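You operate a simulated robot arm through the tools that you are given. There is no shell and no other tool.

You are at the controls of a simulated two-armed robot. One attempt, no reset.

Task
Move the test gauge to test point two and set the grey reducer knob to 250 kPa on it.
Fine: move it while vented, shut the vent, start the pump. Once set, stop the pump and open the vent. The gauge stays there.

The check looks at the end state, three seconds after you hand in, the way a careful person would. Anything else that was tipped, shoved, dropped, spilled or broken makes it a failure.

Robot
Two 7-joint arms with two-finger parallel grippers on one trunk, on a base that drives. Base frame: it is fixed to the floor where the robot stands at the start and does not move with it; the origin is under the middle of the robot, x ahead of it, y to its left, z up. Units: m, rad, N and s.
The left shoulder is at the start at [0.03, 0.119, 0.935], the right one opposite. With the tool pointing down near the work surface each hand reaches from about 0.28 to 0.68 m from the robot's upright axis, wherever it stands, measured 20 degrees to its own side. Places, roughly: black pump button [3.3, -1, 0.9]; blue relief knob [2.7, -0.7, 0.7]; feed lever one [2.5, -0.7, 0.7]; feed lever two [3.2, -0.9, 0.7]; green pump button [3.4, -1, 0.9]; grey reducer knob [3.5, -1, 0.7]; orange flow knob [2.9, -1.7, 0.8]; relief lock lever [2.8, -0.8, 0.7]; test gauge [3.25, -1.5, 1]; test point two [3.4, -1.3, 0.8]; yellow vent lever [3.3, -0.9, 0.7]. Payload 3.43 kg a hand.
The TCP of each hand is the grasp point between the finger pads, 0.03 m short of the fingertips. In the tool frame z runs along the fingers and y along their closing line. Largest opening 0.094 m; finger width 0.028, thickness 0.01; the body of the gripper, 0.05 by 0.096 m, starts 0.055 m behind the TCP.
Orientation is told as [roll, pitch, yaw] about the base's x, y, z axes, in that order, counted from this pose: with the fingers straight down and closing along the base's y, the tool's x points along the base's -x, its y along +y and its z along -z.

Tools
- The arms move only by the tool send_rows. It takes "left_motion", "right_motion" or both (then of equal length, played together; a hand with none holds still); each is one flat list of numbers, 7 for each row, row after row: the shift along the tool's x, y, z in units of 250 mm (1.0 is 250 mm), then the turn, a rotation vector about the tool's x, y, z in units of 120 degrees (1.0 is 120 degrees), then the gripper command, from -1 (shut) to 1 (fully open), values between in proportion. In form: [x, y, z, ax, ay, az, jaw, x, y, z, ax, ay, az, jaw, ...]. A call has 1 to 20 rows; each row is the pose to reach, as a shift and turn from the pose commanded when the call began, along the tool's axes at that moment. A call with a number of a shift or a turn outside -1 to 1 is refused whole. Rows are played at 5 a second. More than 0.05 m and 0.15 rad between two rows, or a gripper value outside its range, and nothing of the call is played. A pose out of reach is approached as far as the arm can. The call stops where the force on the tool passes 60 N (or 10 N more than at its start, if that is more) or the arm is blocked; 0.2 s more then pass. Each finger travels about 0.072 m/s and halts on what it meets, pressing with about 25 N; the grip force reading is that of the motor and also rises with nothing between the fingers. The clock runs only during rows and for 0.2 s after the last one: add rows that repeat a pose to give the fingers time. It gives the time, the measured TCP pose, the force on the tool (base axes), the opening and the grip force at its end, in the units of the frame above (readings bear some noise), with the torque about the TCP (base axes, N m) and any sound that the robot's microphone picked up.
- Cameras (640 x 400 px; columns grow to the right, rows downward): "scene" is now at [0.0525, -0.0063, 1.6482]; the picture's right is [-0.06, -1.00, 0.00], its down [-0.69, 0.04, -0.73] and it looks along [0.73, -0.05, -0.69] (base axes); focal length 256 px, centre (320, 200). "left" rides on the left gripper at [0.076, -0.014, -0.103] in its tool frame; the picture's right is [0.18, 0.98, 0.00], its down [-0.75, 0.14, -0.64] and it looks along [-0.63, 0.12, 0.77] (tool axes); focal length 243 px, centre (320, 200). "right" rides on the right gripper at [0.076, 0.014, -0.103] in its tool frame; the picture's right is [-0.18, 0.98, 0.00], its down [-0.75, -0.14, -0.64] and it looks along [-0.63, -0.12, 0.77] (tool axes); focal length 243 px, centre (320, 200).
- grab_frame(camera): a new picture of that camera. No time passes.
- lift_body(by): slides the trunk up (or, below 0, down) by that many m; the arms and the scene camera ride with it, the base frame stays. It gives what a move gives, with no picture.
- roll_base(legs): drives the robot by 1 to 6 legs, each [ahead, turn to the left] in m and rad, along the robot's own axes; the way and the turn of a leg run together, so that a leg with both is an arc; at most 1.5 m and 3.142 rad a leg. The arms and the cameras ride along, it lands a little off, and it stops where it bumps. It gives what a move gives.
- pan_tilt(pan, tilt): turns the head with the scene camera to pan (to the left, within 2.496 rad either way) and tilt (down, from -0.506 to 1.204), counted from straight ahead of the robot. It gives what a move gives.
- locate(camera, pixels): for up to 12 pixels [column, row] of the newest picture of that camera ("zoom" is the newest enlarged one), the place [x, y, z] in the base frame of the surface seen there, good to about 0.002 m. No time passes.
- enlarge(camera, box): a new picture of the part [left, top, right, bottom] of that camera's present view, enlarged. No time passes.
- sign_off(): hands the job in; it is judged then, once.

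Unless the task says otherwise, let go and move clear before handing in.

The tools are called by a JSON object that holds its "api" and its "payload". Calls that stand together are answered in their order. send_rows: Moves the arms, as the interface text tells. Its arguments: {"type":"object","properties":{"left_motion":{"type":"array","items":{"type":"number"}},"right_motion":{"type":"array","items":{"type":"number"}}},"required":[]} The other tools are called the same way: lift_body (by) slides the trunk up or down; roll_base (legs) drives the base; pan_tilt (pan, tilt) turns the head that bears the scene camera; grab_frame (camera) takes a picture; locate (camera, pixels) gives the place of the surface under pixels of a picture; enlarge (camera, box) takes an enlarged picture of a part of a camera's view; sign_off () hands the job in.

At the start:

```text
clock: 0.0
left_tool_pos: [0.4596, 0.2101, 1.0996]
left_tcp_rot: [0.003, 0.0, 0.0]
left_force: [0.7, 0.7, 0.0]
left_torque: [-0.01, 0.01, 0.01]
left_finger_gap: 0.094
left_grasp_force: 0.1
right_tool_pos: [0.4807, -0.2441, 1.1293]
right_tcp_rot: [0.001, -0.001, 0.0]
right_force: [0.9, 0.9, 0.4]
right_torque: [0.02, -0.01, 0.0]
right_finger_gap: 0.094
right_grasp_force: 0.1
trunk travel left (down, up): [-0.2, 0.21]
robot x, y, heading: [0.002, 0.0003, 0.003]
head pan, tilt: [-0.065, 0.757]
```

scene: 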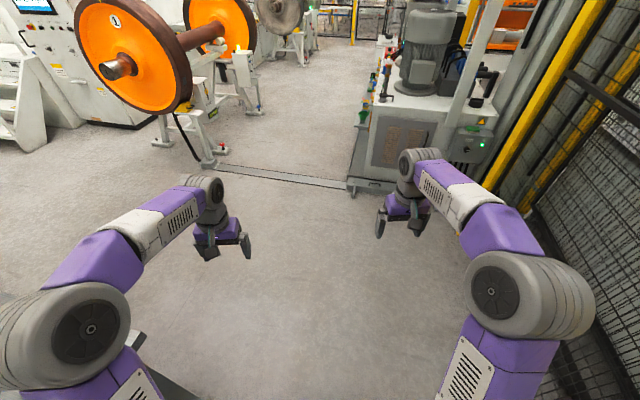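
right: 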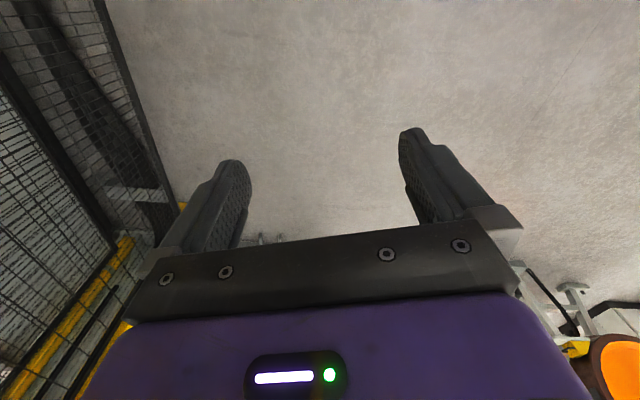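
left: 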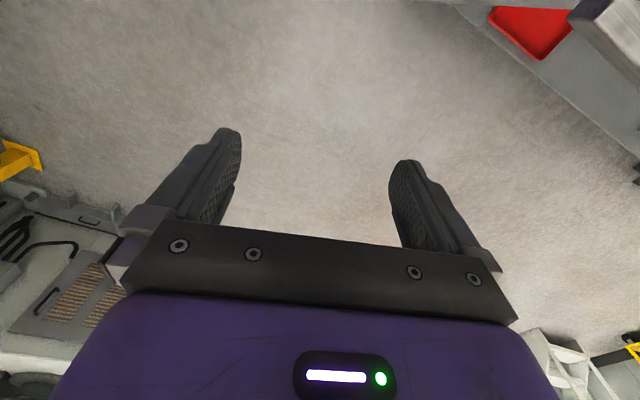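

The scene picture shows open floor ahead with a hydraulic unit at about (420,100) to the right ahead. I'll raise the head to look at it.

{"api": "pan_tilt", "payload": {"pan": -0.35, "tilt": 0.3}}

{"api": "grab_frame", "payload": {"camera": "scene"}}

{"api": "enlarge", "payload": {"camera": "scene", "box": [240, 100, 440, 260]}}

```text
clock: 0.9
left_tool_pos: [0.4588, 0.2089, 1.0989]
left_tcp_rot: [0.003, 0.001, 0.0]
left_force: [-0.8, -0.4, -0.4]
left_torque: [-0.01, 0.0, -0.02]
left_finger_gap: 0.0941
left_grasp_force: 0.0
right_tool_pos: [0.4795, -0.2432, 1.1278]
right_tcp_rot: [0.001, 0.001, 0.0]
right_force: [0.1, -0.6, 0.3]
right_torque: [0.0, -0.01, 0.01]
right_finger_gap: 0.0939
right_grasp_force: 0.1
trunk travel left (down, up): [-0.2, 0.21]
robot x, y, heading: [0.0005, 0.0002, -0.0]
head pan, tilt: [-0.351, 0.3]
```

```text
taken
```

scene: 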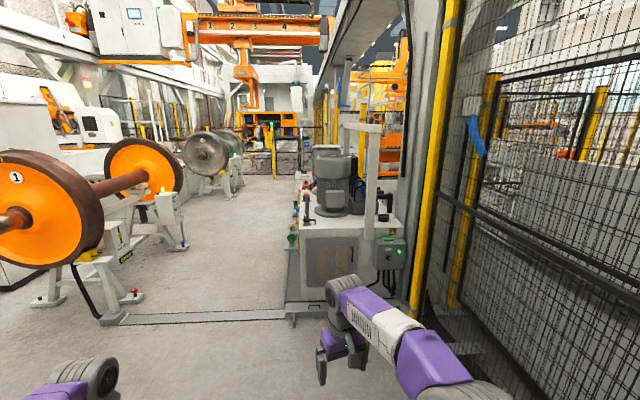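

```text
2.50 times, centred on (340, 180) of scene
```

zoom: 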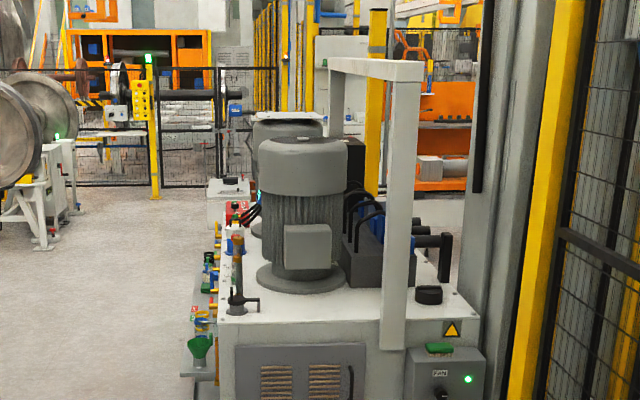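

The unit's working face is its left side (valves at about zoom (205,320)). I'll measure some points to plan the drive.

{"api": "locate", "payload": {"camera": "zoom", "pixels": [[215, 310], [198, 350], [215, 230], [236, 240], [230, 185], [300, 180], [460, 300], [232, 395], [100, 300], [30, 390], [350, 70], [205, 285]]}}

{"api": "locate", "payload": {"camera": "scene", "pixels": [[292, 320], [285, 260], [100, 320], [180, 245], [60, 300], [300, 200], [240, 240], [135, 292]]}}

```text
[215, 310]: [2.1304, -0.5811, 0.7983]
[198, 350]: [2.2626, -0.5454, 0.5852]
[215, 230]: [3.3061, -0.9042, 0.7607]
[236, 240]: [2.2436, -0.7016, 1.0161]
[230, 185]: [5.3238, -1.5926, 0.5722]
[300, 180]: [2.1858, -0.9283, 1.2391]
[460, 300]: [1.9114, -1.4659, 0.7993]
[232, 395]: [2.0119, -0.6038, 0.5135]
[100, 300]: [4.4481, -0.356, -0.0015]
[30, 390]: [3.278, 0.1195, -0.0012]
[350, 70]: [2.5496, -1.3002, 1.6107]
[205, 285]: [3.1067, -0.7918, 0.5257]
```

```text
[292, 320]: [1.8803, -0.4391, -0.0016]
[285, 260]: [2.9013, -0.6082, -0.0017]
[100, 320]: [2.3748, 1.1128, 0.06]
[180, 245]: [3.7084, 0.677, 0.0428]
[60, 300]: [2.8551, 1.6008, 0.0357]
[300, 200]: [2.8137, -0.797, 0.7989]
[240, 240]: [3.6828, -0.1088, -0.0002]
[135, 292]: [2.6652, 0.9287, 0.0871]
```

The face runs from about (2.13,-0.58) to (3.3,-0.9), so it is turned about -0.2 rad. Before driving I'll check the grey strip on the floor at scene row 315.

{"api": "enlarge", "payload": {"camera": "scene", "box": [90, 220, 330, 370]}}

{"api": "locate", "payload": {"camera": "scene", "pixels": [[150, 318], [200, 317], [250, 315], [280, 313], [200, 330], [200, 305], [250, 305]]}}

```text
2.67 times, centred on (210, 295) of scene
```

zoom: 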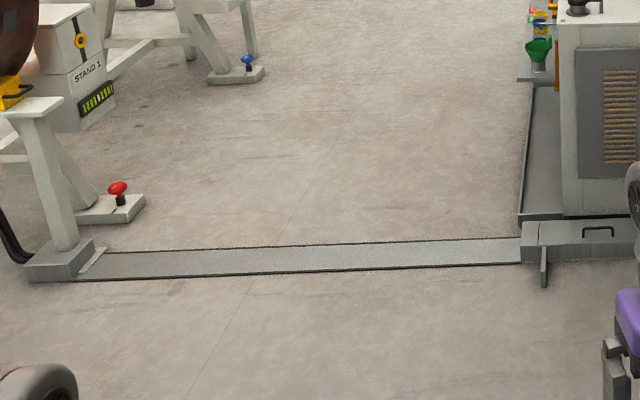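

```text
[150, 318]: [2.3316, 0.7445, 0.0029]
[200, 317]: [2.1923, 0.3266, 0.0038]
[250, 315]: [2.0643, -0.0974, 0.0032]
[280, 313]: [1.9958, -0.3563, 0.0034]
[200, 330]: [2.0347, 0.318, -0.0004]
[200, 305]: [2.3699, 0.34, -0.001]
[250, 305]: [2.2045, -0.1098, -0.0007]
```

The strip is only 3 mm high, so it can be crossed. I'll drive forward along the aisle, keeping a little left, and then turn towards the unit.

{"api": "roll_base", "payload": {"legs": [[1.5, 0.08], [1.5, 0.0], [0.3, -0.1], [0, -1.75]]}}

{"api": "pan_tilt", "payload": {"pan": 0.0, "tilt": 0.6}}

{"api": "grab_frame", "payload": {"camera": "scene"}}

```text
clock: 21.5
left_tool_pos: [3.433, -0.2223, 1.0975]
left_tcp_rot: [0.002, -0.001, -1.777]
left_force: [-0.4, 0.0, 0.6]
left_torque: [0.0, 0.05, -0.01]
left_finger_gap: 0.0941
left_grasp_force: 0.1
right_tool_pos: [2.9847, -0.1514, 1.1291]
right_tcp_rot: [0.0, 0.001, -1.774]
right_force: [0.4, 0.2, 0.2]
right_torque: [0.0, 0.01, 0.0]
right_finger_gap: 0.0941
right_grasp_force: 0.1
trunk travel left (down, up): [-0.2, 0.21]
robot x, y, heading: [3.3206, 0.2676, -1.774]
head pan, tilt: [-0.351, 0.3]
```

```text
clock: 22.3
left_tool_pos: [3.4336, -0.2225, 1.0979]
left_tcp_rot: [0.003, -0.001, -1.775]
left_force: [-0.2, -1.0, 0.8]
left_torque: [-0.02, -0.01, 0.04]
left_finger_gap: 0.0941
left_grasp_force: 0.1
right_tool_pos: [2.9846, -0.1512, 1.1289]
right_tcp_rot: [0.001, 0.0, -1.775]
right_force: [0.5, -0.8, 0.5]
right_torque: [0.03, 0.03, -0.05]
right_finger_gap: 0.0938
right_grasp_force: 0.0
trunk travel left (down, up): [-0.2, 0.21]
robot x, y, heading: [3.3187, 0.2674, -1.774]
head pan, tilt: [0.0, 0.6]
```

```text
taken
```

scene: 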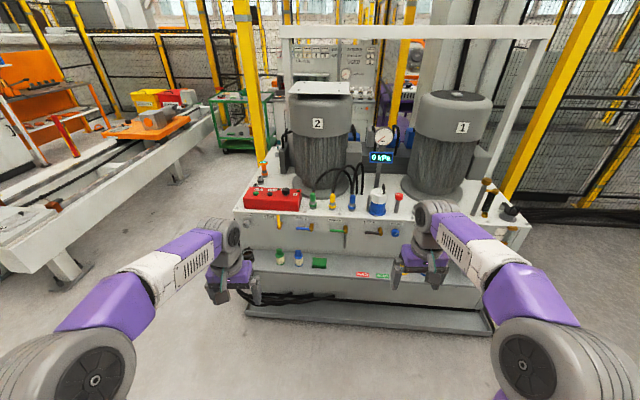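

{"api": "enlarge", "payload": {"camera": "scene", "box": [230, 80, 390, 180]}}

{"api": "enlarge", "payload": {"camera": "scene", "box": [230, 180, 400, 286]}}

{"api": "enlarge", "payload": {"camera": "scene", "box": [340, 110, 540, 235]}}

```text
4.00 times, centred on (310, 130) of scene
```

zoom: 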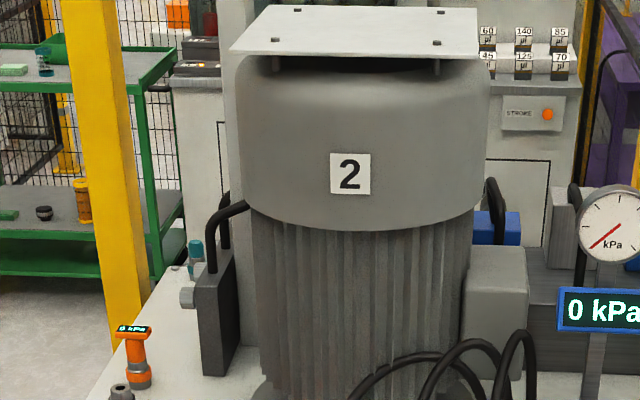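

```text
3.76 times, centred on (315, 233) of scene
```

zoom: 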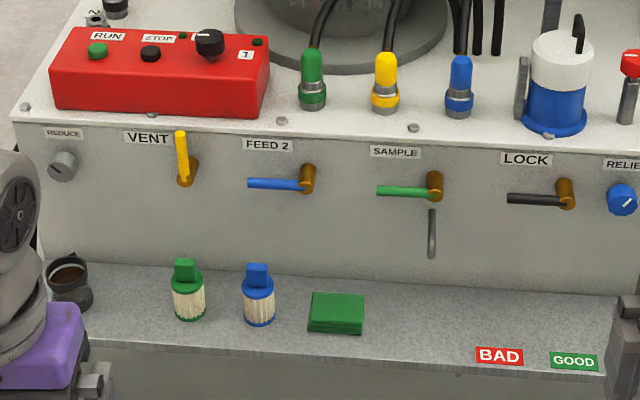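

```text
3.20 times, centred on (440, 172) of scene
```

zoom: 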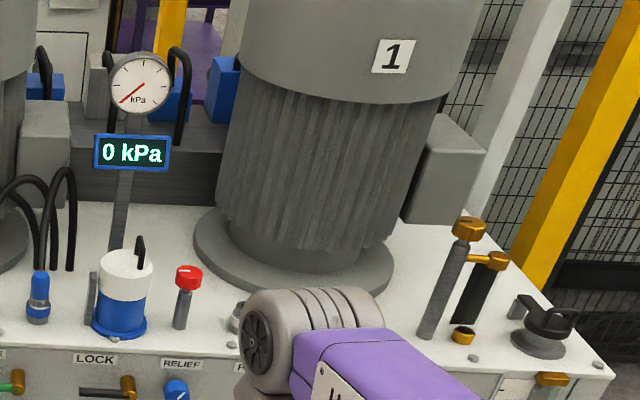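

The enlargements show a small orange gauge with "0 kPa" at zoom (135,350) and a dial with a blue "0 kPa" display. I'll locate both, and the controls as well.

{"api": "locate", "payload": {"camera": "scene", "pixels": [[264, 168], [264, 175], [260, 178], [383, 137], [381, 157], [275, 148], [279, 145], [400, 196], [486, 181], [255, 193], [315, 90], [280, 170]]}}

{"api": "enlarge", "payload": {"camera": "scene", "box": [235, 130, 315, 210]}}

```text
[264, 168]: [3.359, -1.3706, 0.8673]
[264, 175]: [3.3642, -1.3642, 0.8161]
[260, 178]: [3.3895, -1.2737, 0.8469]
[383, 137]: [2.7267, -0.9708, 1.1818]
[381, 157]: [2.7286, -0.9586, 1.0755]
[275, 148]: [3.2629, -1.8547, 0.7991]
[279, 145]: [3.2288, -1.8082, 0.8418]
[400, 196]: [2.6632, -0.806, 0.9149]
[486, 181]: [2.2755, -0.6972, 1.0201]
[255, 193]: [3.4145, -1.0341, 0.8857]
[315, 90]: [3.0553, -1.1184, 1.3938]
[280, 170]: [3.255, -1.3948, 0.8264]
```

```text
5.00 times, centred on (275, 170) of scene
```

zoom: 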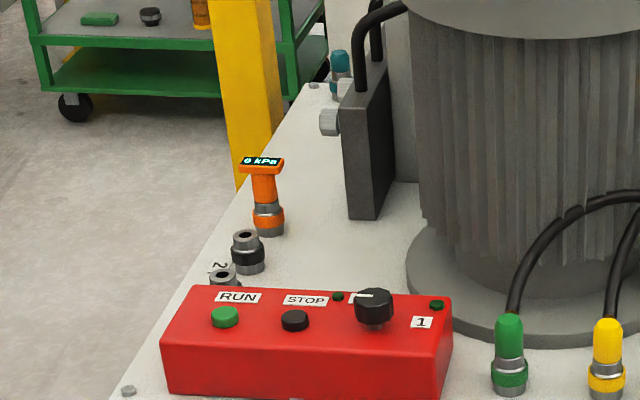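

The test gauge sits on the rearmost of three sockets at the left end of the deck. I'll look at the labels and the floor space more closely.

{"api": "enlarge", "payload": {"camera": "scene", "box": [240, 180, 304, 220]}}

{"api": "enlarge", "payload": {"camera": "scene", "box": [250, 155, 282, 190]}}

{"api": "enlarge", "payload": {"camera": "scene", "box": [232, 205, 312, 255]}}

{"api": "locate", "payload": {"camera": "scene", "pixels": [[233, 208], [205, 230], [180, 180], [140, 220], [200, 150], [248, 300], [244, 312], [490, 320], [70, 270], [240, 150]]}}

```text
10.00 times, centred on (272, 200) of scene
```

zoom: 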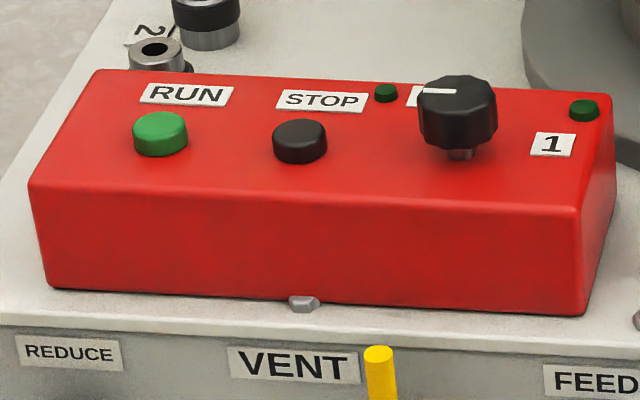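

```text
11.43 times, centred on (266, 172) of scene
```

zoom: 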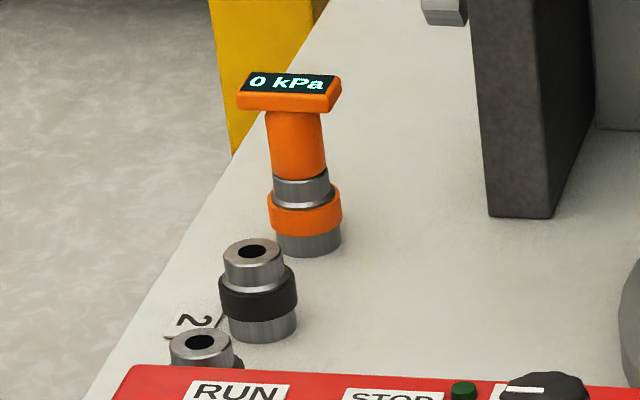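

```text
8.00 times, centred on (272, 230) of scene
```

zoom: 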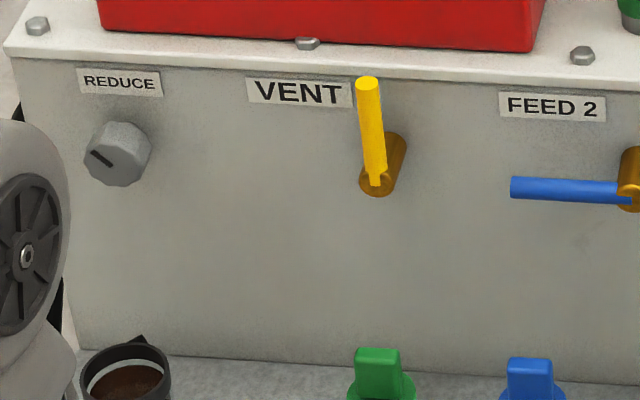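

```text
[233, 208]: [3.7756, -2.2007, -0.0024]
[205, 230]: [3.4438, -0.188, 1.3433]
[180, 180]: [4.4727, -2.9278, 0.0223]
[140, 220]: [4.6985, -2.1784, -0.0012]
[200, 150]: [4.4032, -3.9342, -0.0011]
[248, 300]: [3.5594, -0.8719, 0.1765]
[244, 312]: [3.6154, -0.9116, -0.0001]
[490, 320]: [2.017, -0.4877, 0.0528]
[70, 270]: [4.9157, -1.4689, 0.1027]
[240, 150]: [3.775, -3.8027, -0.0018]
```

The black-ringed socket at (258,290) and the front one share a "2" label nearby, so I need a view from the left end to tell which is point two. There is free floor from x=3.6 to about 4.7. I'll drive to the front-left corner and look from there.

{"api": "roll_base", "payload": {"legs": [[0, 1.17], [0.85, 0], [0, -1.6]]}}

{"api": "grab_frame", "payload": {"camera": "scene"}}

```text
clock: 33.5
left_tool_pos: [3.8988, -0.737, 1.0982]
left_tcp_rot: [0.003, -0.001, -2.219]
left_force: [0.8, 0.2, 0.7]
left_torque: [-0.02, 0.0, -0.04]
left_finger_gap: 0.0939
left_grasp_force: 0.0
right_tool_pos: [3.5254, -0.4809, 1.1285]
right_tcp_rot: [0.001, 0.0, -2.22]
right_force: [0.6, 0.5, 0.1]
right_torque: [-0.03, -0.01, 0.0]
right_finger_gap: 0.0939
right_grasp_force: 0.0
trunk travel left (down, up): [-0.2, 0.21]
robot x, y, heading: [4.0076, -0.2418, -2.216]
head pan, tilt: [0.0, 0.6]
```

```text
taken
```

scene: 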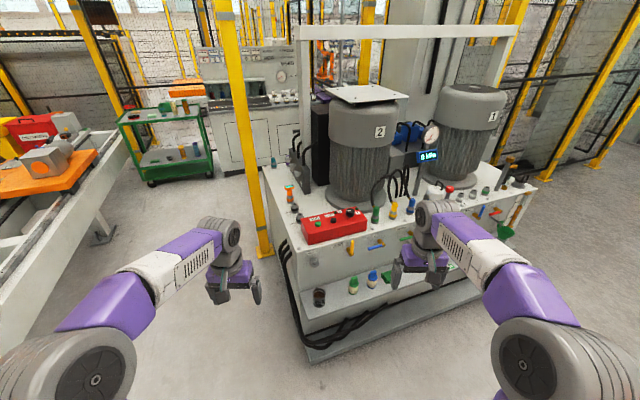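

{"api": "enlarge", "payload": {"camera": "scene", "box": [260, 170, 340, 220]}}

{"api": "enlarge", "payload": {"camera": "scene", "box": [340, 110, 468, 190]}}

{"api": "enlarge", "payload": {"camera": "scene", "box": [300, 220, 460, 320]}}

{"api": "locate", "payload": {"camera": "scene", "pixels": [[263, 253], [250, 175], [284, 246], [305, 345], [310, 360], [105, 240], [85, 205], [280, 230], [100, 180], [265, 165]]}}

```text
8.00 times, centred on (300, 195) of scene
```

zoom: 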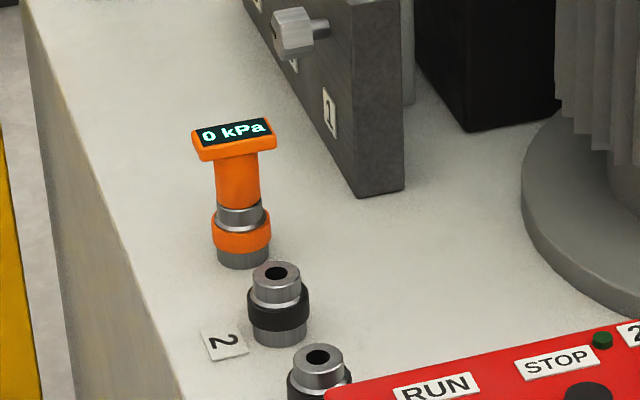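

```text
5.00 times, centred on (404, 150) of scene
```

zoom: 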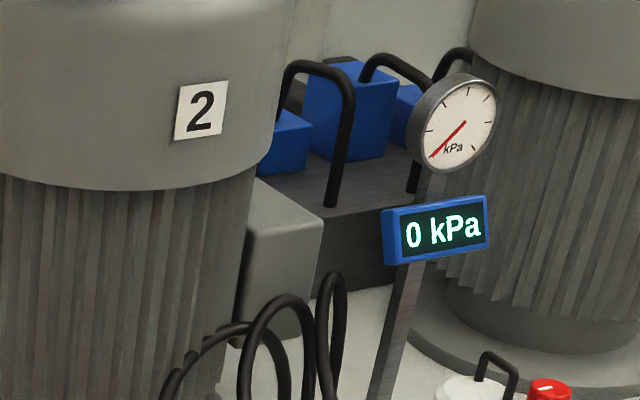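

```text
4.00 times, centred on (380, 270) of scene
```

zoom: 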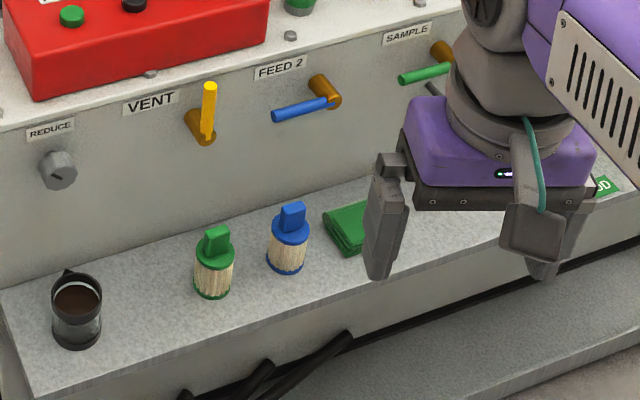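

```text
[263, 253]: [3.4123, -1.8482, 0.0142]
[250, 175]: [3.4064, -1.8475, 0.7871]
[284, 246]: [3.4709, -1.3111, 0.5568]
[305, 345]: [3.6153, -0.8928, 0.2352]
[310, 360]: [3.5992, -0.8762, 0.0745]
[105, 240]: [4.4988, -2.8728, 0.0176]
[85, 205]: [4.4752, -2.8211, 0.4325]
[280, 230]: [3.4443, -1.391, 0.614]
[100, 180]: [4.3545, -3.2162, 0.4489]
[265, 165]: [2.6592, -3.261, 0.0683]
```

The zoom shows label "2" beside the middle, black-ringed socket, and its place (3.39,-1.27) agrees. The main display reads 0 kPa. I'll drive to the left end and face the deck.

{"api": "roll_base", "payload": {"legs": [[0, 0.75], [0.86, 0], [0, -1.675]]}}

{"api": "pan_tilt", "payload": {"pan": 0.0, "tilt": 0.75}}

{"api": "grab_frame", "payload": {"camera": "scene"}}

{"api": "grab_frame", "payload": {"camera": "left"}}

{"api": "grab_frame", "payload": {"camera": "right"}}

```text
clock: 44.3
left_tool_pos: [3.6359, -1.3096, 1.0985]
left_tcp_rot: [0.002, 0.0, 3.098]
left_force: [0.6, -0.2, 0.3]
left_torque: [0.0, -0.01, 0.03]
left_finger_gap: 0.094
left_grasp_force: 0.1
right_tool_pos: [3.6346, -0.8555, 1.1292]
right_tcp_rot: [0.001, 0.0, 3.097]
right_force: [1.0, -0.5, 0.5]
right_torque: [-0.03, 0.02, 0.01]
right_finger_gap: 0.0938
right_grasp_force: 0.1
trunk travel left (down, up): [-0.2, 0.21]
robot x, y, heading: [4.1078, -1.1227, 3.102]
head pan, tilt: [0.0, 0.6]
```

```text
clock: 45.0
left_tool_pos: [3.6367, -1.31, 1.0982]
left_tcp_rot: [0.002, -0.001, 3.098]
left_force: [0.2, -0.3, 0.1]
left_torque: [-0.01, 0.01, 0.0]
left_finger_gap: 0.0941
left_grasp_force: 0.0
right_tool_pos: [3.635, -0.8553, 1.1287]
right_tcp_rot: [-0.003, 0.001, 3.098]
right_force: [-0.2, 0.6, 0.3]
right_torque: [-0.03, -0.02, 0.02]
right_finger_gap: 0.0939
right_grasp_force: 0.1
trunk travel left (down, up): [-0.2, 0.21]
robot x, y, heading: [4.1038, -1.1215, 3.101]
head pan, tilt: [0.0, 0.75]
```

```text
taken
```

scene: 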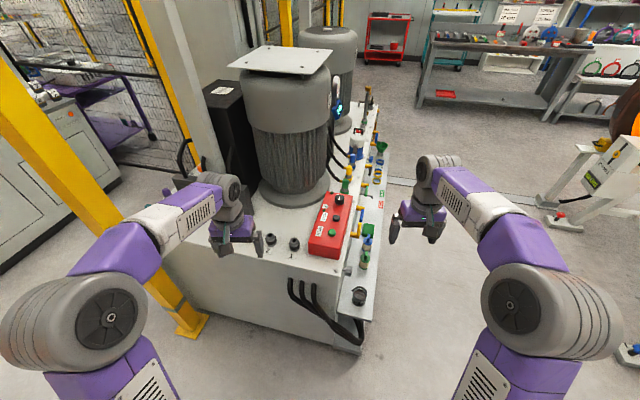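

```text
taken
```

left: 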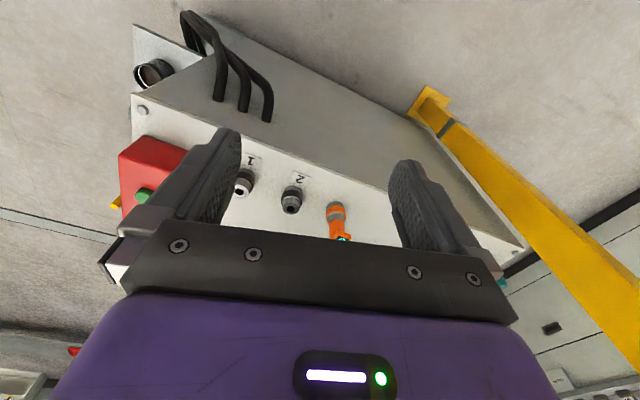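

```text
taken
```

right: 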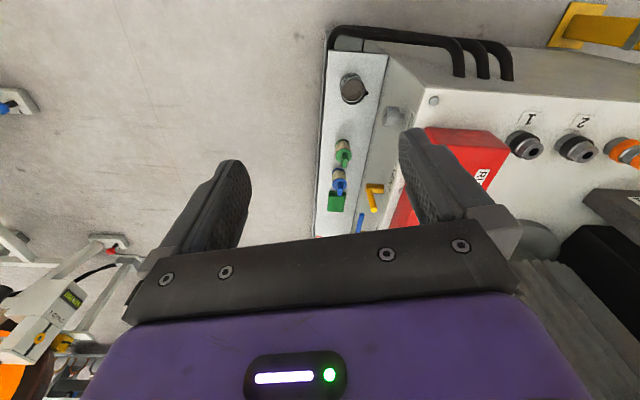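

The left camera shows label "1" at the front socket and "2" at the middle one (292,200), with the gauge on the third at (338,220). I'll enlarge and locate these.

{"api": "enlarge", "payload": {"camera": "left", "box": [220, 140, 400, 252]}}

{"api": "enlarge", "payload": {"camera": "right", "box": [490, 100, 640, 194]}}

{"api": "enlarge", "payload": {"camera": "scene", "box": [180, 140, 340, 260]}}

```text
3.56 times, centred on (310, 196) of left
```

zoom: 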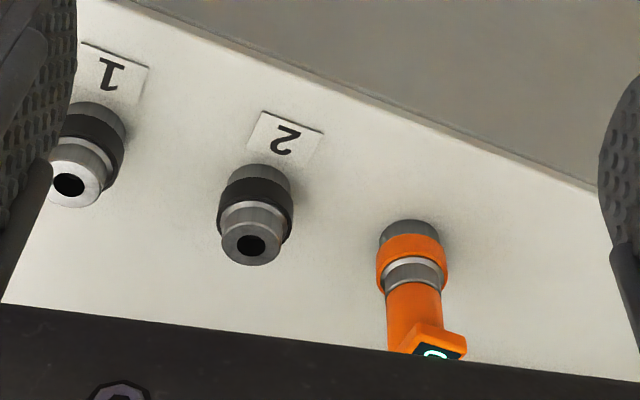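

```text
4.26 times, centred on (565, 147) of right
```

zoom: 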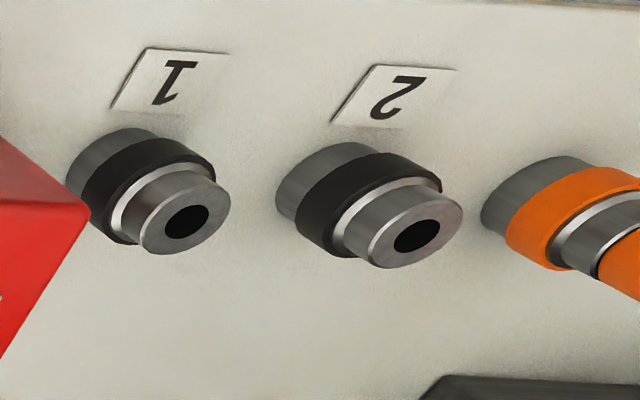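

```text
3.33 times, centred on (260, 200) of scene
```

zoom: 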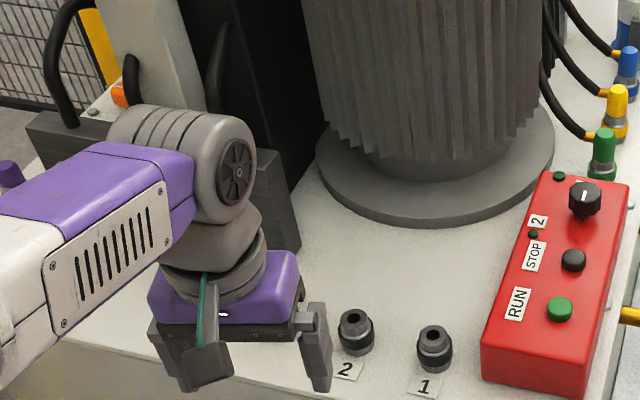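

Socket two is confirmed. I'll swing the left hand 0.16 m aside (tool +y) so the scene camera can see the gauge.

{"api": "send_rows", "payload": {"left_motion": [0, 0.18, 0, 0, 0, 0, 1, 0, 0.36, 0, 0, 0, 0, 1, 0, 0.54, 0, 0, 0, 0, 1, 0, 0.66, 0, 0, 0, 0, 1, 0, 0.66, 0, 0, 0, 0, 1]}}

{"api": "grab_frame", "payload": {"camera": "scene"}}

{"api": "enlarge", "payload": {"camera": "scene", "box": [220, 180, 340, 260]}}

{"api": "grab_frame", "payload": {"camera": "left"}}

```text
clock: 46.2
left_tool_pos: [3.6333, -1.4737, 1.1003]
left_tcp_rot: [0.002, -0.001, 3.098]
left_force: [0.5, 0.8, 0.3]
left_torque: [0.01, 0.01, 0.01]
left_finger_gap: 0.0942
left_grasp_force: 0.0
right_tool_pos: [3.636, -0.8562, 1.1277]
right_tcp_rot: [0.0, 0.001, 3.098]
right_force: [-0.6, -0.6, 0.2]
right_torque: [0.02, 0.01, 0.0]
right_finger_gap: 0.0939
right_grasp_force: 0.1
trunk travel left (down, up): [-0.2, 0.21]
robot x, y, heading: [4.1055, -1.1206, 3.1]
head pan, tilt: [0.0, 0.75]
```

```text
taken
```

scene: 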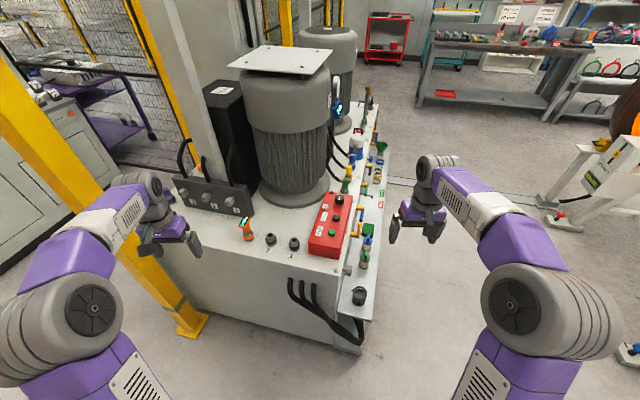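

```text
5.00 times, centred on (280, 220) of scene
```

zoom: 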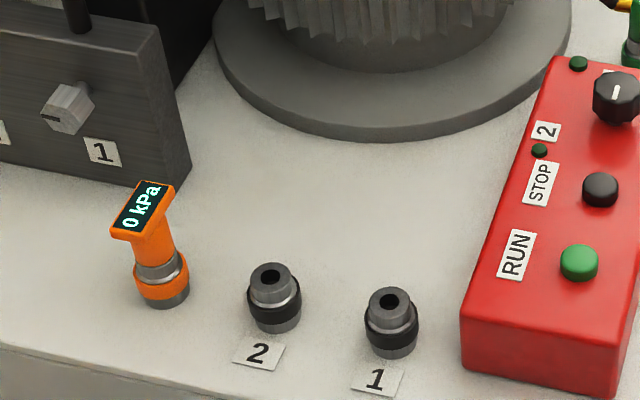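

```text
taken
```

left: 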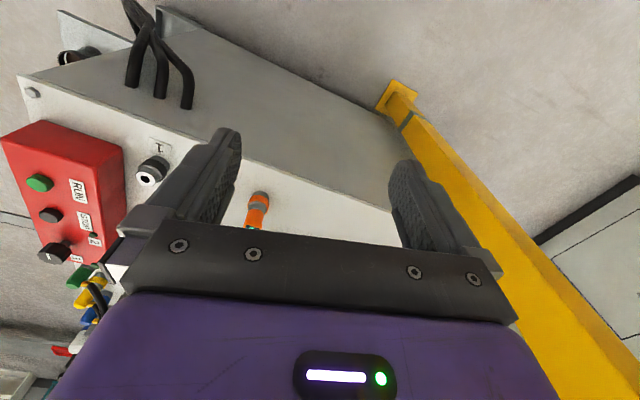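

The scene zoom now shows the gauge with "0 kPa" at (143,207), and sockets 2 and 1. I'll measure their geometry.

{"api": "locate", "payload": {"camera": "zoom", "pixels": [[143, 207], [146, 184], [172, 190], [132, 238], [113, 232], [155, 245], [160, 272], [160, 289], [162, 302], [253, 274], [291, 280], [272, 264]]}}

{"api": "locate", "payload": {"camera": "zoom", "pixels": [[272, 287], [270, 296], [272, 310], [274, 328], [388, 294], [259, 354], [376, 380], [220, 330], [190, 160], [185, 180], [60, 370], [340, 380]]}}

```text
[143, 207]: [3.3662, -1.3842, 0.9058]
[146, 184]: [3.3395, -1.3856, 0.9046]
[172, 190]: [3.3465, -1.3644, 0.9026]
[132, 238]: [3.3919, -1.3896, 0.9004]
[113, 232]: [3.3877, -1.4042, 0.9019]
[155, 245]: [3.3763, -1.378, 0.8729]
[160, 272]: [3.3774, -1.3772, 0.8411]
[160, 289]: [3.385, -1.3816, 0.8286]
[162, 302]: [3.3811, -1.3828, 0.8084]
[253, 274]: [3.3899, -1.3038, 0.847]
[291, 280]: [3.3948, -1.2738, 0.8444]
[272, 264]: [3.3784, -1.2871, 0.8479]
```

```text
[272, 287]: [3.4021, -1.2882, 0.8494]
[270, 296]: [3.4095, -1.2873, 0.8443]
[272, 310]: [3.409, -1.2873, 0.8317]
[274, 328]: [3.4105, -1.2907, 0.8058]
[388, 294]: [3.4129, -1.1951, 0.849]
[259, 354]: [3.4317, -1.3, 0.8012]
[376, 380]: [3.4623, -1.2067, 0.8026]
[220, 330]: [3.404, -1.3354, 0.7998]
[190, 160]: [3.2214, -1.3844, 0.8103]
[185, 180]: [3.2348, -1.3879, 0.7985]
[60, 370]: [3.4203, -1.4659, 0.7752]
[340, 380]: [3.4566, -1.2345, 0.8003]
```

The gauge axis is at about (3.366,-1.384), its plate top is at z=0.904, and socket two is at (3.391,-1.288). The row runs along 75°. The gauge is 0.79 m from my axis, so I'll roll ahead 0.16 m after checking the floor gap.

{"api": "pan_tilt", "payload": {"pan": 0.0, "tilt": 1.15}}

{"api": "grab_frame", "payload": {"camera": "scene"}}

```text
clock: 47.1
left_tool_pos: [3.6322, -1.4738, 1.1007]
left_tcp_rot: [0.002, -0.001, 3.097]
left_force: [-0.2, 0.1, 0.0]
left_torque: [0.0, -0.02, -0.01]
left_finger_gap: 0.0939
left_grasp_force: 0.0
right_tool_pos: [3.6347, -0.8551, 1.1294]
right_tcp_rot: [0.0, -0.001, 3.097]
right_force: [-0.4, 0.6, 0.0]
right_torque: [0.0, 0.0, 0.03]
right_finger_gap: 0.094
right_grasp_force: 0.1
trunk travel left (down, up): [-0.2, 0.21]
robot x, y, heading: [4.1017, -1.1201, 3.1]
head pan, tilt: [0.0, 1.15]
```

```text
taken
```

scene: 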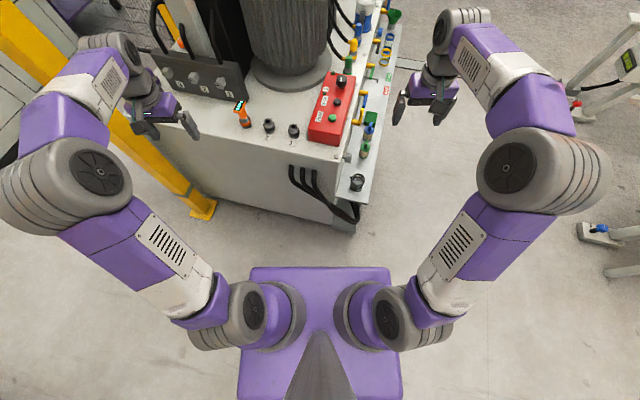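

The floor between the trunk and the unit is clear (rows 235-265). I'll drive ahead 0.16 m.

{"api": "roll_base", "payload": {"legs": [[0.16, 0]]}}

{"api": "pan_tilt", "payload": {"pan": 0.15, "tilt": 0.9}}

{"api": "enlarge", "payload": {"camera": "scene", "box": [200, 100, 460, 262]}}

{"api": "grab_frame", "payload": {"camera": "scene"}}

```text
clock: 48.5
left_tool_pos: [3.475, -1.4683, 1.0985]
left_tcp_rot: [0.002, 0.0, 3.099]
left_force: [-0.4, -0.4, -0.4]
left_torque: [0.01, -0.05, 0.0]
left_finger_gap: 0.0939
left_grasp_force: 0.1
right_tool_pos: [3.4765, -0.8497, 1.1291]
right_tcp_rot: [0.001, 0.002, 3.099]
right_force: [0.2, -0.5, 0.8]
right_torque: [-0.02, -0.06, 0.01]
right_finger_gap: 0.0941
right_grasp_force: 0.1
trunk travel left (down, up): [-0.2, 0.21]
robot x, y, heading: [3.9503, -1.1136, 3.098]
head pan, tilt: [0.0, 1.15]
```

```text
clock: 49.3
left_tool_pos: [3.4759, -1.4673, 1.1]
left_tcp_rot: [0.001, 0.001, 3.098]
left_force: [0.1, -0.1, -0.5]
left_torque: [-0.03, -0.01, 0.05]
left_finger_gap: 0.0942
left_grasp_force: 0.2
right_tool_pos: [3.4783, -0.8505, 1.1291]
right_tcp_rot: [-0.001, 0.0, 3.097]
right_force: [-0.6, -0.4, 0.3]
right_torque: [0.0, -0.01, 0.01]
right_finger_gap: 0.0939
right_grasp_force: 0.1
trunk travel left (down, up): [-0.2, 0.21]
robot x, y, heading: [3.944, -1.1123, 3.101]
head pan, tilt: [0.15, 0.901]
```

```text
2.46 times, centred on (330, 181) of scene
```

zoom: 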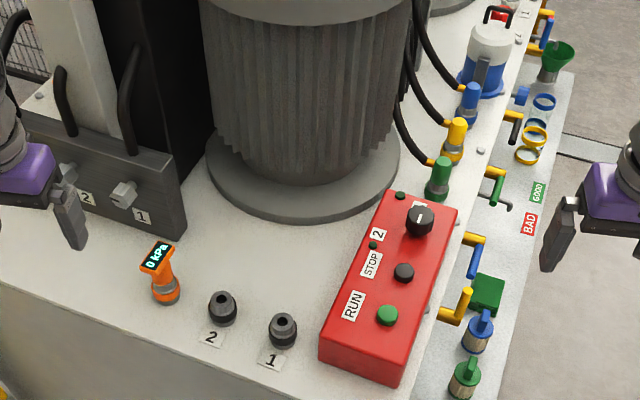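

```text
taken
```

scene: 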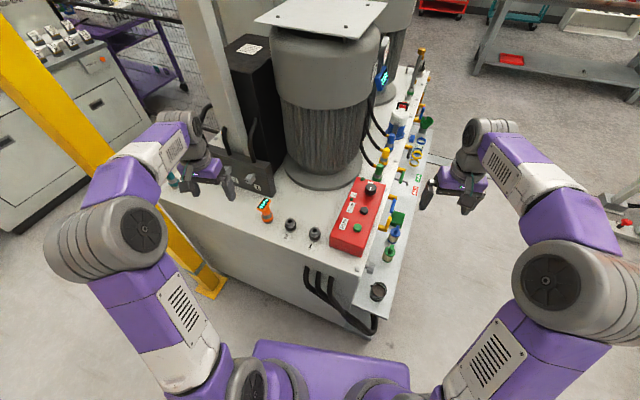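

{"api": "enlarge", "payload": {"camera": "scene", "box": [245, 180, 341, 240]}}

```text
6.67 times, centred on (293, 210) of scene
```

zoom: 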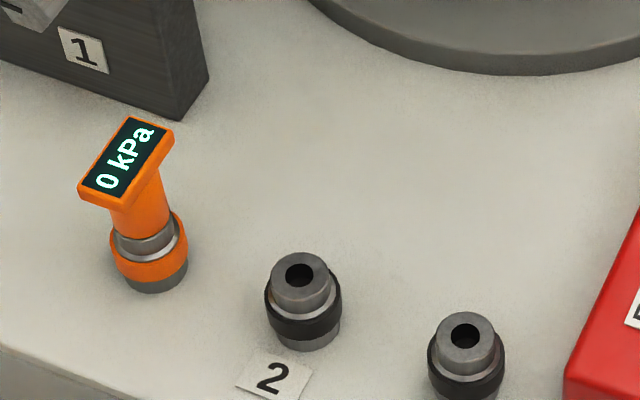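

{"api": "locate", "payload": {"camera": "zoom", "pixels": [[130, 118], [173, 132], [80, 188], [113, 206], [126, 160], [145, 205], [150, 243], [277, 272], [325, 272], [300, 255], [300, 296], [163, 272]]}}

{"api": "locate", "payload": {"camera": "zoom", "pixels": [[464, 315], [464, 355], [441, 330], [488, 335], [206, 75], [180, 119]]}}

```text
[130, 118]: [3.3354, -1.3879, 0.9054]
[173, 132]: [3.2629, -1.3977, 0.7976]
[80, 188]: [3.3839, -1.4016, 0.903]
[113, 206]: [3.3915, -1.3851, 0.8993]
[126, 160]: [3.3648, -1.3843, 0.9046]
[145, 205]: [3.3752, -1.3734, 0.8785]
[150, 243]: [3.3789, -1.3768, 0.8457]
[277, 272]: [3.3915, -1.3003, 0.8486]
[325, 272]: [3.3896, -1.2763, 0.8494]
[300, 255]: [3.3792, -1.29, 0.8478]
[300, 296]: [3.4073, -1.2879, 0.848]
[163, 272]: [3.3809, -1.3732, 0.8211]
```

```text
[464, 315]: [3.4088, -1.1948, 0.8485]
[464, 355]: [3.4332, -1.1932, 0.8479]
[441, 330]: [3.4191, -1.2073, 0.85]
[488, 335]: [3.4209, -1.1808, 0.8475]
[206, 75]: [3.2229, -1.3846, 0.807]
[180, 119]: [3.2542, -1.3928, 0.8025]
```

Refined: gauge axis (3.364,-1.384), socket two (3.392,-1.289, top 0.848), and the plate's long axis lies at -16°. I'll move the left hand above the gauge with its closing line across the plate, stopping at z=1.0.

{"api": "send_rows", "payload": {"left_motion": [-0.0924, -0.0624, 0.08, 0, 0, 0.0226, 1, -0.1848, -0.1248, 0.16, 0, 0, 0.0452, 1, -0.2772, -0.1872, 0.24, 0, 0, 0.0678, 1, -0.3696, -0.2496, 0.32, 0, 0, 0.0904, 1, -0.462, -0.312, 0.4, 0, 0, 0.1127, 1, -0.462, -0.312, 0.4, 0, 0, 0.1127, 1, -0.462, -0.312, 0.4, 0, 0, 0.1127, 1]}}

{"api": "grab_frame", "payload": {"camera": "left"}}

{"api": "grab_frame", "payload": {"camera": "scene"}}

{"api": "enlarge", "payload": {"camera": "scene", "box": [220, 160, 348, 240]}}

```text
clock: 50.9
left_tool_pos: [3.3608, -1.386, 0.9997]
left_tcp_rot: [0.001, -0.001, 2.862]
left_force: [-0.8, 0.6, -0.7]
left_torque: [0.02, 0.01, 0.01]
left_finger_gap: 0.094
left_grasp_force: 0.1
right_tool_pos: [3.4773, -0.8483, 1.1282]
right_tcp_rot: [0.001, 0.001, 3.098]
right_force: [0.5, -0.1, -0.1]
right_torque: [0.0, -0.01, 0.01]
right_finger_gap: 0.0943
right_grasp_force: 0.1
trunk travel left (down, up): [-0.2, 0.21]
robot x, y, heading: [3.9448, -1.1133, 3.105]
head pan, tilt: [0.15, 0.901]
```

```text
taken
```

left: 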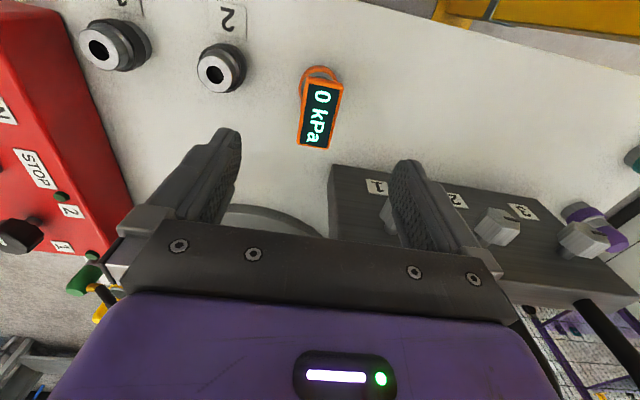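

```text
taken
```

scene: 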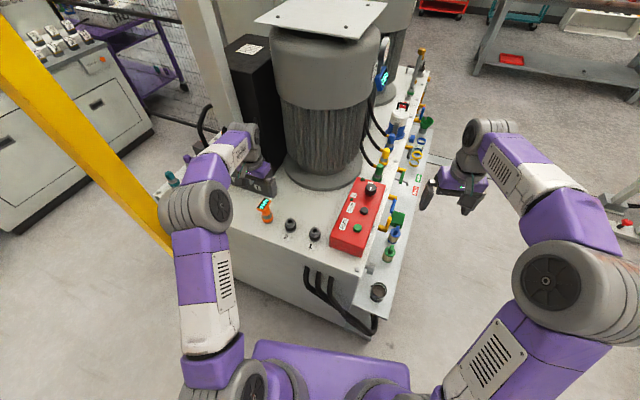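

```text
5.00 times, centred on (284, 200) of scene
```

zoom: 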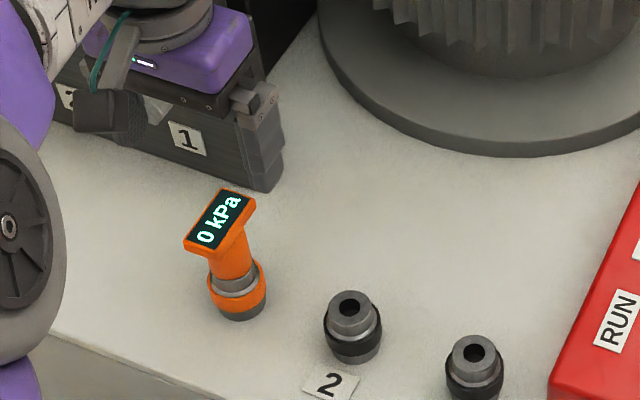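

The left camera sees the plate at (320,113). I'll locate it from here for a cross-check before descending.

{"api": "locate", "payload": {"camera": "left", "pixels": [[308, 84], [341, 86], [299, 144], [328, 148], [321, 114], [215, 70], [236, 68]]}}

```text
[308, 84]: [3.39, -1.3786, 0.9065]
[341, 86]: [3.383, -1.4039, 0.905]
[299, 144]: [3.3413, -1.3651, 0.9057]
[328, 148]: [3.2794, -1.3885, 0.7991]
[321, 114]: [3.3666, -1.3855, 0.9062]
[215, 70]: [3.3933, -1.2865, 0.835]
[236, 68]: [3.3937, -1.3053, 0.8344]
```

The plate is centred at (3.366,-1.385), 26 mm wide and 50 mm long, matching the hand within about 5 mm. I'll descend to z=0.875 with the jaws still open.

{"api": "send_rows", "payload": {"left_motion": [0.008, 0, 0.14, 0, 0, 0, 1, 0.016, 0, 0.28, 0, 0, 0, 1, 0.016, 0, 0.4, 0, 0, 0, 1, 0.016, 0, 0.499, 0, 0, 0, 1, 0.016, 0, 0.499, 0, 0, 0, 1]}}

{"api": "grab_frame", "payload": {"camera": "left"}}

{"api": "enlarge", "payload": {"camera": "scene", "box": [220, 160, 348, 240]}}

```text
clock: 52.1
left_tool_pos: [3.3675, -1.3881, 0.8766]
left_tcp_rot: [0.003, 0.0, 2.863]
left_force: [-0.1, 0.3, -0.1]
left_torque: [-0.01, 0.03, 0.03]
left_finger_gap: 0.0942
left_grasp_force: 0.0
right_tool_pos: [3.4759, -0.8496, 1.1288]
right_tcp_rot: [0.0, 0.0, 3.097]
right_force: [-0.1, -0.7, 0.1]
right_torque: [0.02, 0.03, -0.02]
right_finger_gap: 0.0943
right_grasp_force: 0.1
trunk travel left (down, up): [-0.2, 0.21]
robot x, y, heading: [3.9437, -1.1125, 3.103]
head pan, tilt: [0.15, 0.901]
```

```text
taken
```

left: 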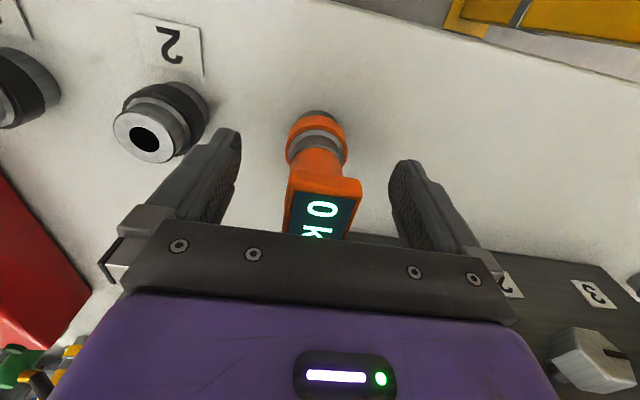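

```text
5.00 times, centred on (284, 200) of scene
```

zoom: 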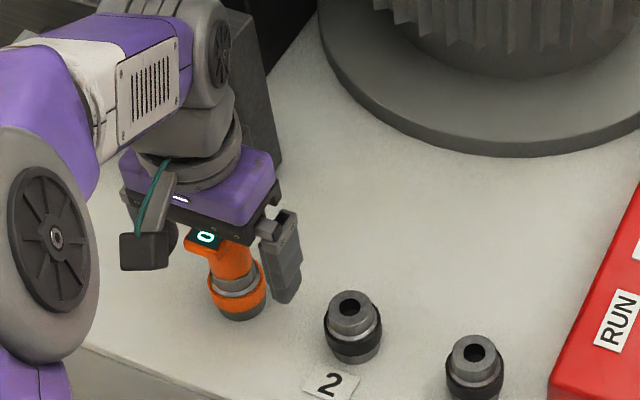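

The fingers straddle the gauge with both sides clear. I'll close the jaws on it.

{"api": "send_rows", "payload": {"left_motion": [0, 0, 0, 0, 0, 0, 0, 0, 0, 0, 0, 0, 0, -0.6, 0, 0, 0, 0, 0, 0, -1, 0, 0, 0, 0, 0, 0, -1, 0, 0, 0, 0, 0, 0, -1, 0, 0, 0, 0, 0, 0, -1]}}

{"api": "grab_frame", "payload": {"camera": "left"}}

```text
clock: 53.5
left_tool_pos: [3.3676, -1.3862, 0.8766]
left_tcp_rot: [0.0, 0.0, 2.862]
left_force: [4.6, 7.6, -1.0]
left_torque: [-0.07, -0.01, -0.31]
left_finger_gap: 0.034
left_grasp_force: 25.0
right_tool_pos: [3.4777, -0.8495, 1.1295]
right_tcp_rot: [0.003, 0.0, 3.098]
right_force: [0.0, 0.9, 0.4]
right_torque: [-0.02, 0.02, -0.02]
right_finger_gap: 0.094
right_grasp_force: 0.1
trunk travel left (down, up): [-0.2, 0.21]
robot x, y, heading: [3.9482, -1.114, 3.101]
head pan, tilt: [0.15, 0.901]
```

```text
taken
```

left: 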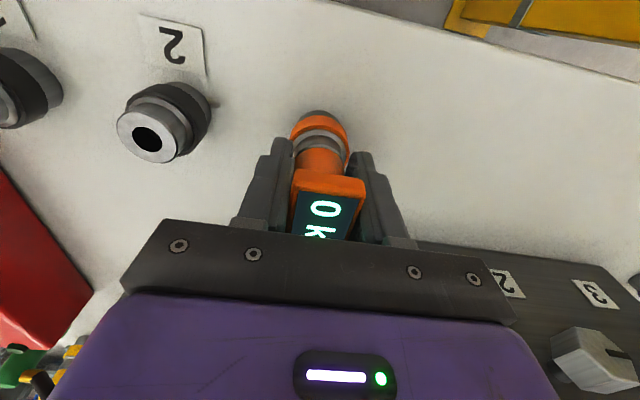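

The jaws hold the gauge at a 34 mm gap with 25 N. I'll lift slowly and watch the force in case the coupling resists.

{"api": "send_rows", "payload": {"left_motion": [0, 0, -0.02, 0, 0, 0, -1, 0, 0, -0.04, 0, 0, 0, -1, 0, 0, -0.06, 0, 0, 0, -1, 0, 0, -0.08, 0, 0, 0, -1, 0, 0, -0.08, 0, 0, 0, -1]}}

{"api": "grab_frame", "payload": {"camera": "left"}}

{"api": "enlarge", "payload": {"camera": "scene", "box": [220, 160, 348, 240]}}

```text
clock: 54.7
left_tool_pos: [3.3667, -1.3873, 0.8967]
left_tcp_rot: [0.0, 0.001, 2.863]
left_force: [-0.2, 0.7, -2.0]
left_torque: [-0.01, 0.0, 0.02]
left_finger_gap: 0.0339
left_grasp_force: 24.9
right_tool_pos: [3.4768, -0.8502, 1.1284]
right_tcp_rot: [0.001, -0.002, 3.098]
right_force: [0.5, 0.6, 0.9]
right_torque: [0.0, 0.03, 0.01]
right_finger_gap: 0.0937
right_grasp_force: 0.1
trunk travel left (down, up): [-0.2, 0.21]
robot x, y, heading: [3.9462, -1.1107, 3.102]
head pan, tilt: [0.15, 0.901]
```

```text
taken
```

left: 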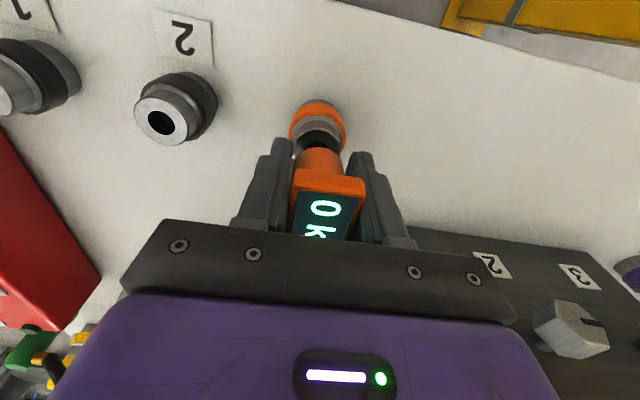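

```text
5.00 times, centred on (284, 200) of scene
```

zoom: 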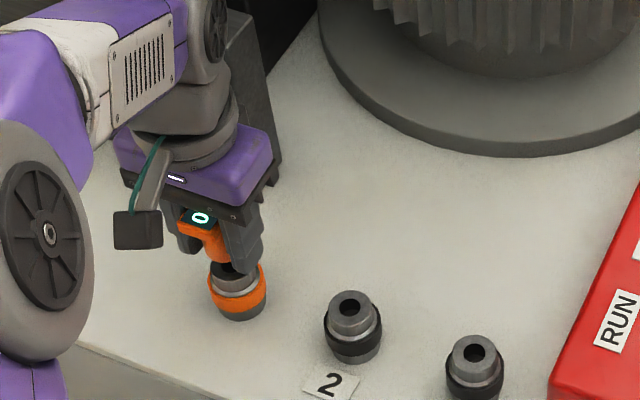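

The gauge lifts off freely (2 N). The orange-ringed socket stays behind. I'll lift higher and then measure all three sockets in one view to get the exact offset.

{"api": "send_rows", "payload": {"left_motion": [0, 0, -0.1, 0, 0, 0, -1, 0, 0, -0.2, 0, 0, 0, -1, 0, 0, -0.3, 0, 0, 0, -1, 0, 0, -0.3, 0, 0, 0, -1]}}

{"api": "enlarge", "payload": {"camera": "left", "box": [100, 0, 400, 188]}}

{"api": "enlarge", "payload": {"camera": "scene", "box": [220, 170, 348, 250]}}

```text
clock: 55.7
left_tool_pos: [3.3665, -1.3864, 0.9709]
left_tcp_rot: [0.0, -0.001, 2.864]
left_force: [0.5, 0.1, -0.9]
left_torque: [-0.01, -0.01, -0.01]
left_finger_gap: 0.034
left_grasp_force: 24.7
right_tool_pos: [3.4768, -0.8501, 1.1288]
right_tcp_rot: [-0.001, -0.002, 3.097]
right_force: [0.3, -0.1, -0.2]
right_torque: [0.01, 0.04, 0.01]
right_finger_gap: 0.0938
right_grasp_force: 0.0
trunk travel left (down, up): [-0.2, 0.21]
robot x, y, heading: [3.9447, -1.1141, 3.096]
head pan, tilt: [0.15, 0.901]
```

```text
2.13 times, centred on (250, 94) of left
```

zoom: 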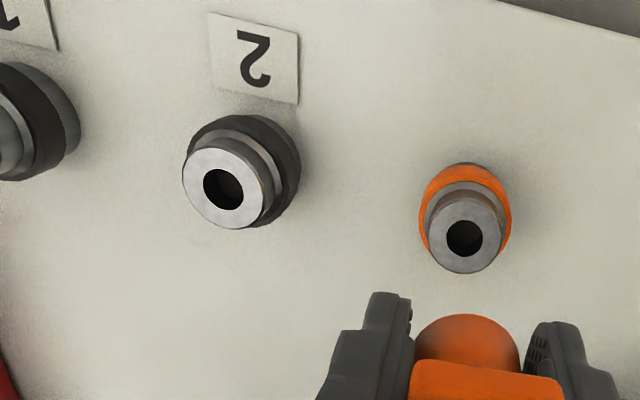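

```text
5.00 times, centred on (284, 210) of scene
```

zoom: 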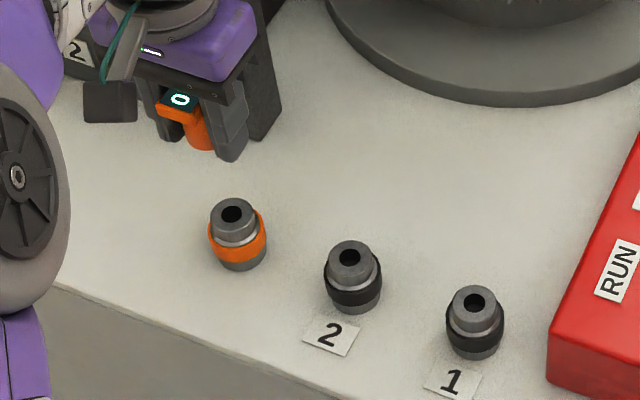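

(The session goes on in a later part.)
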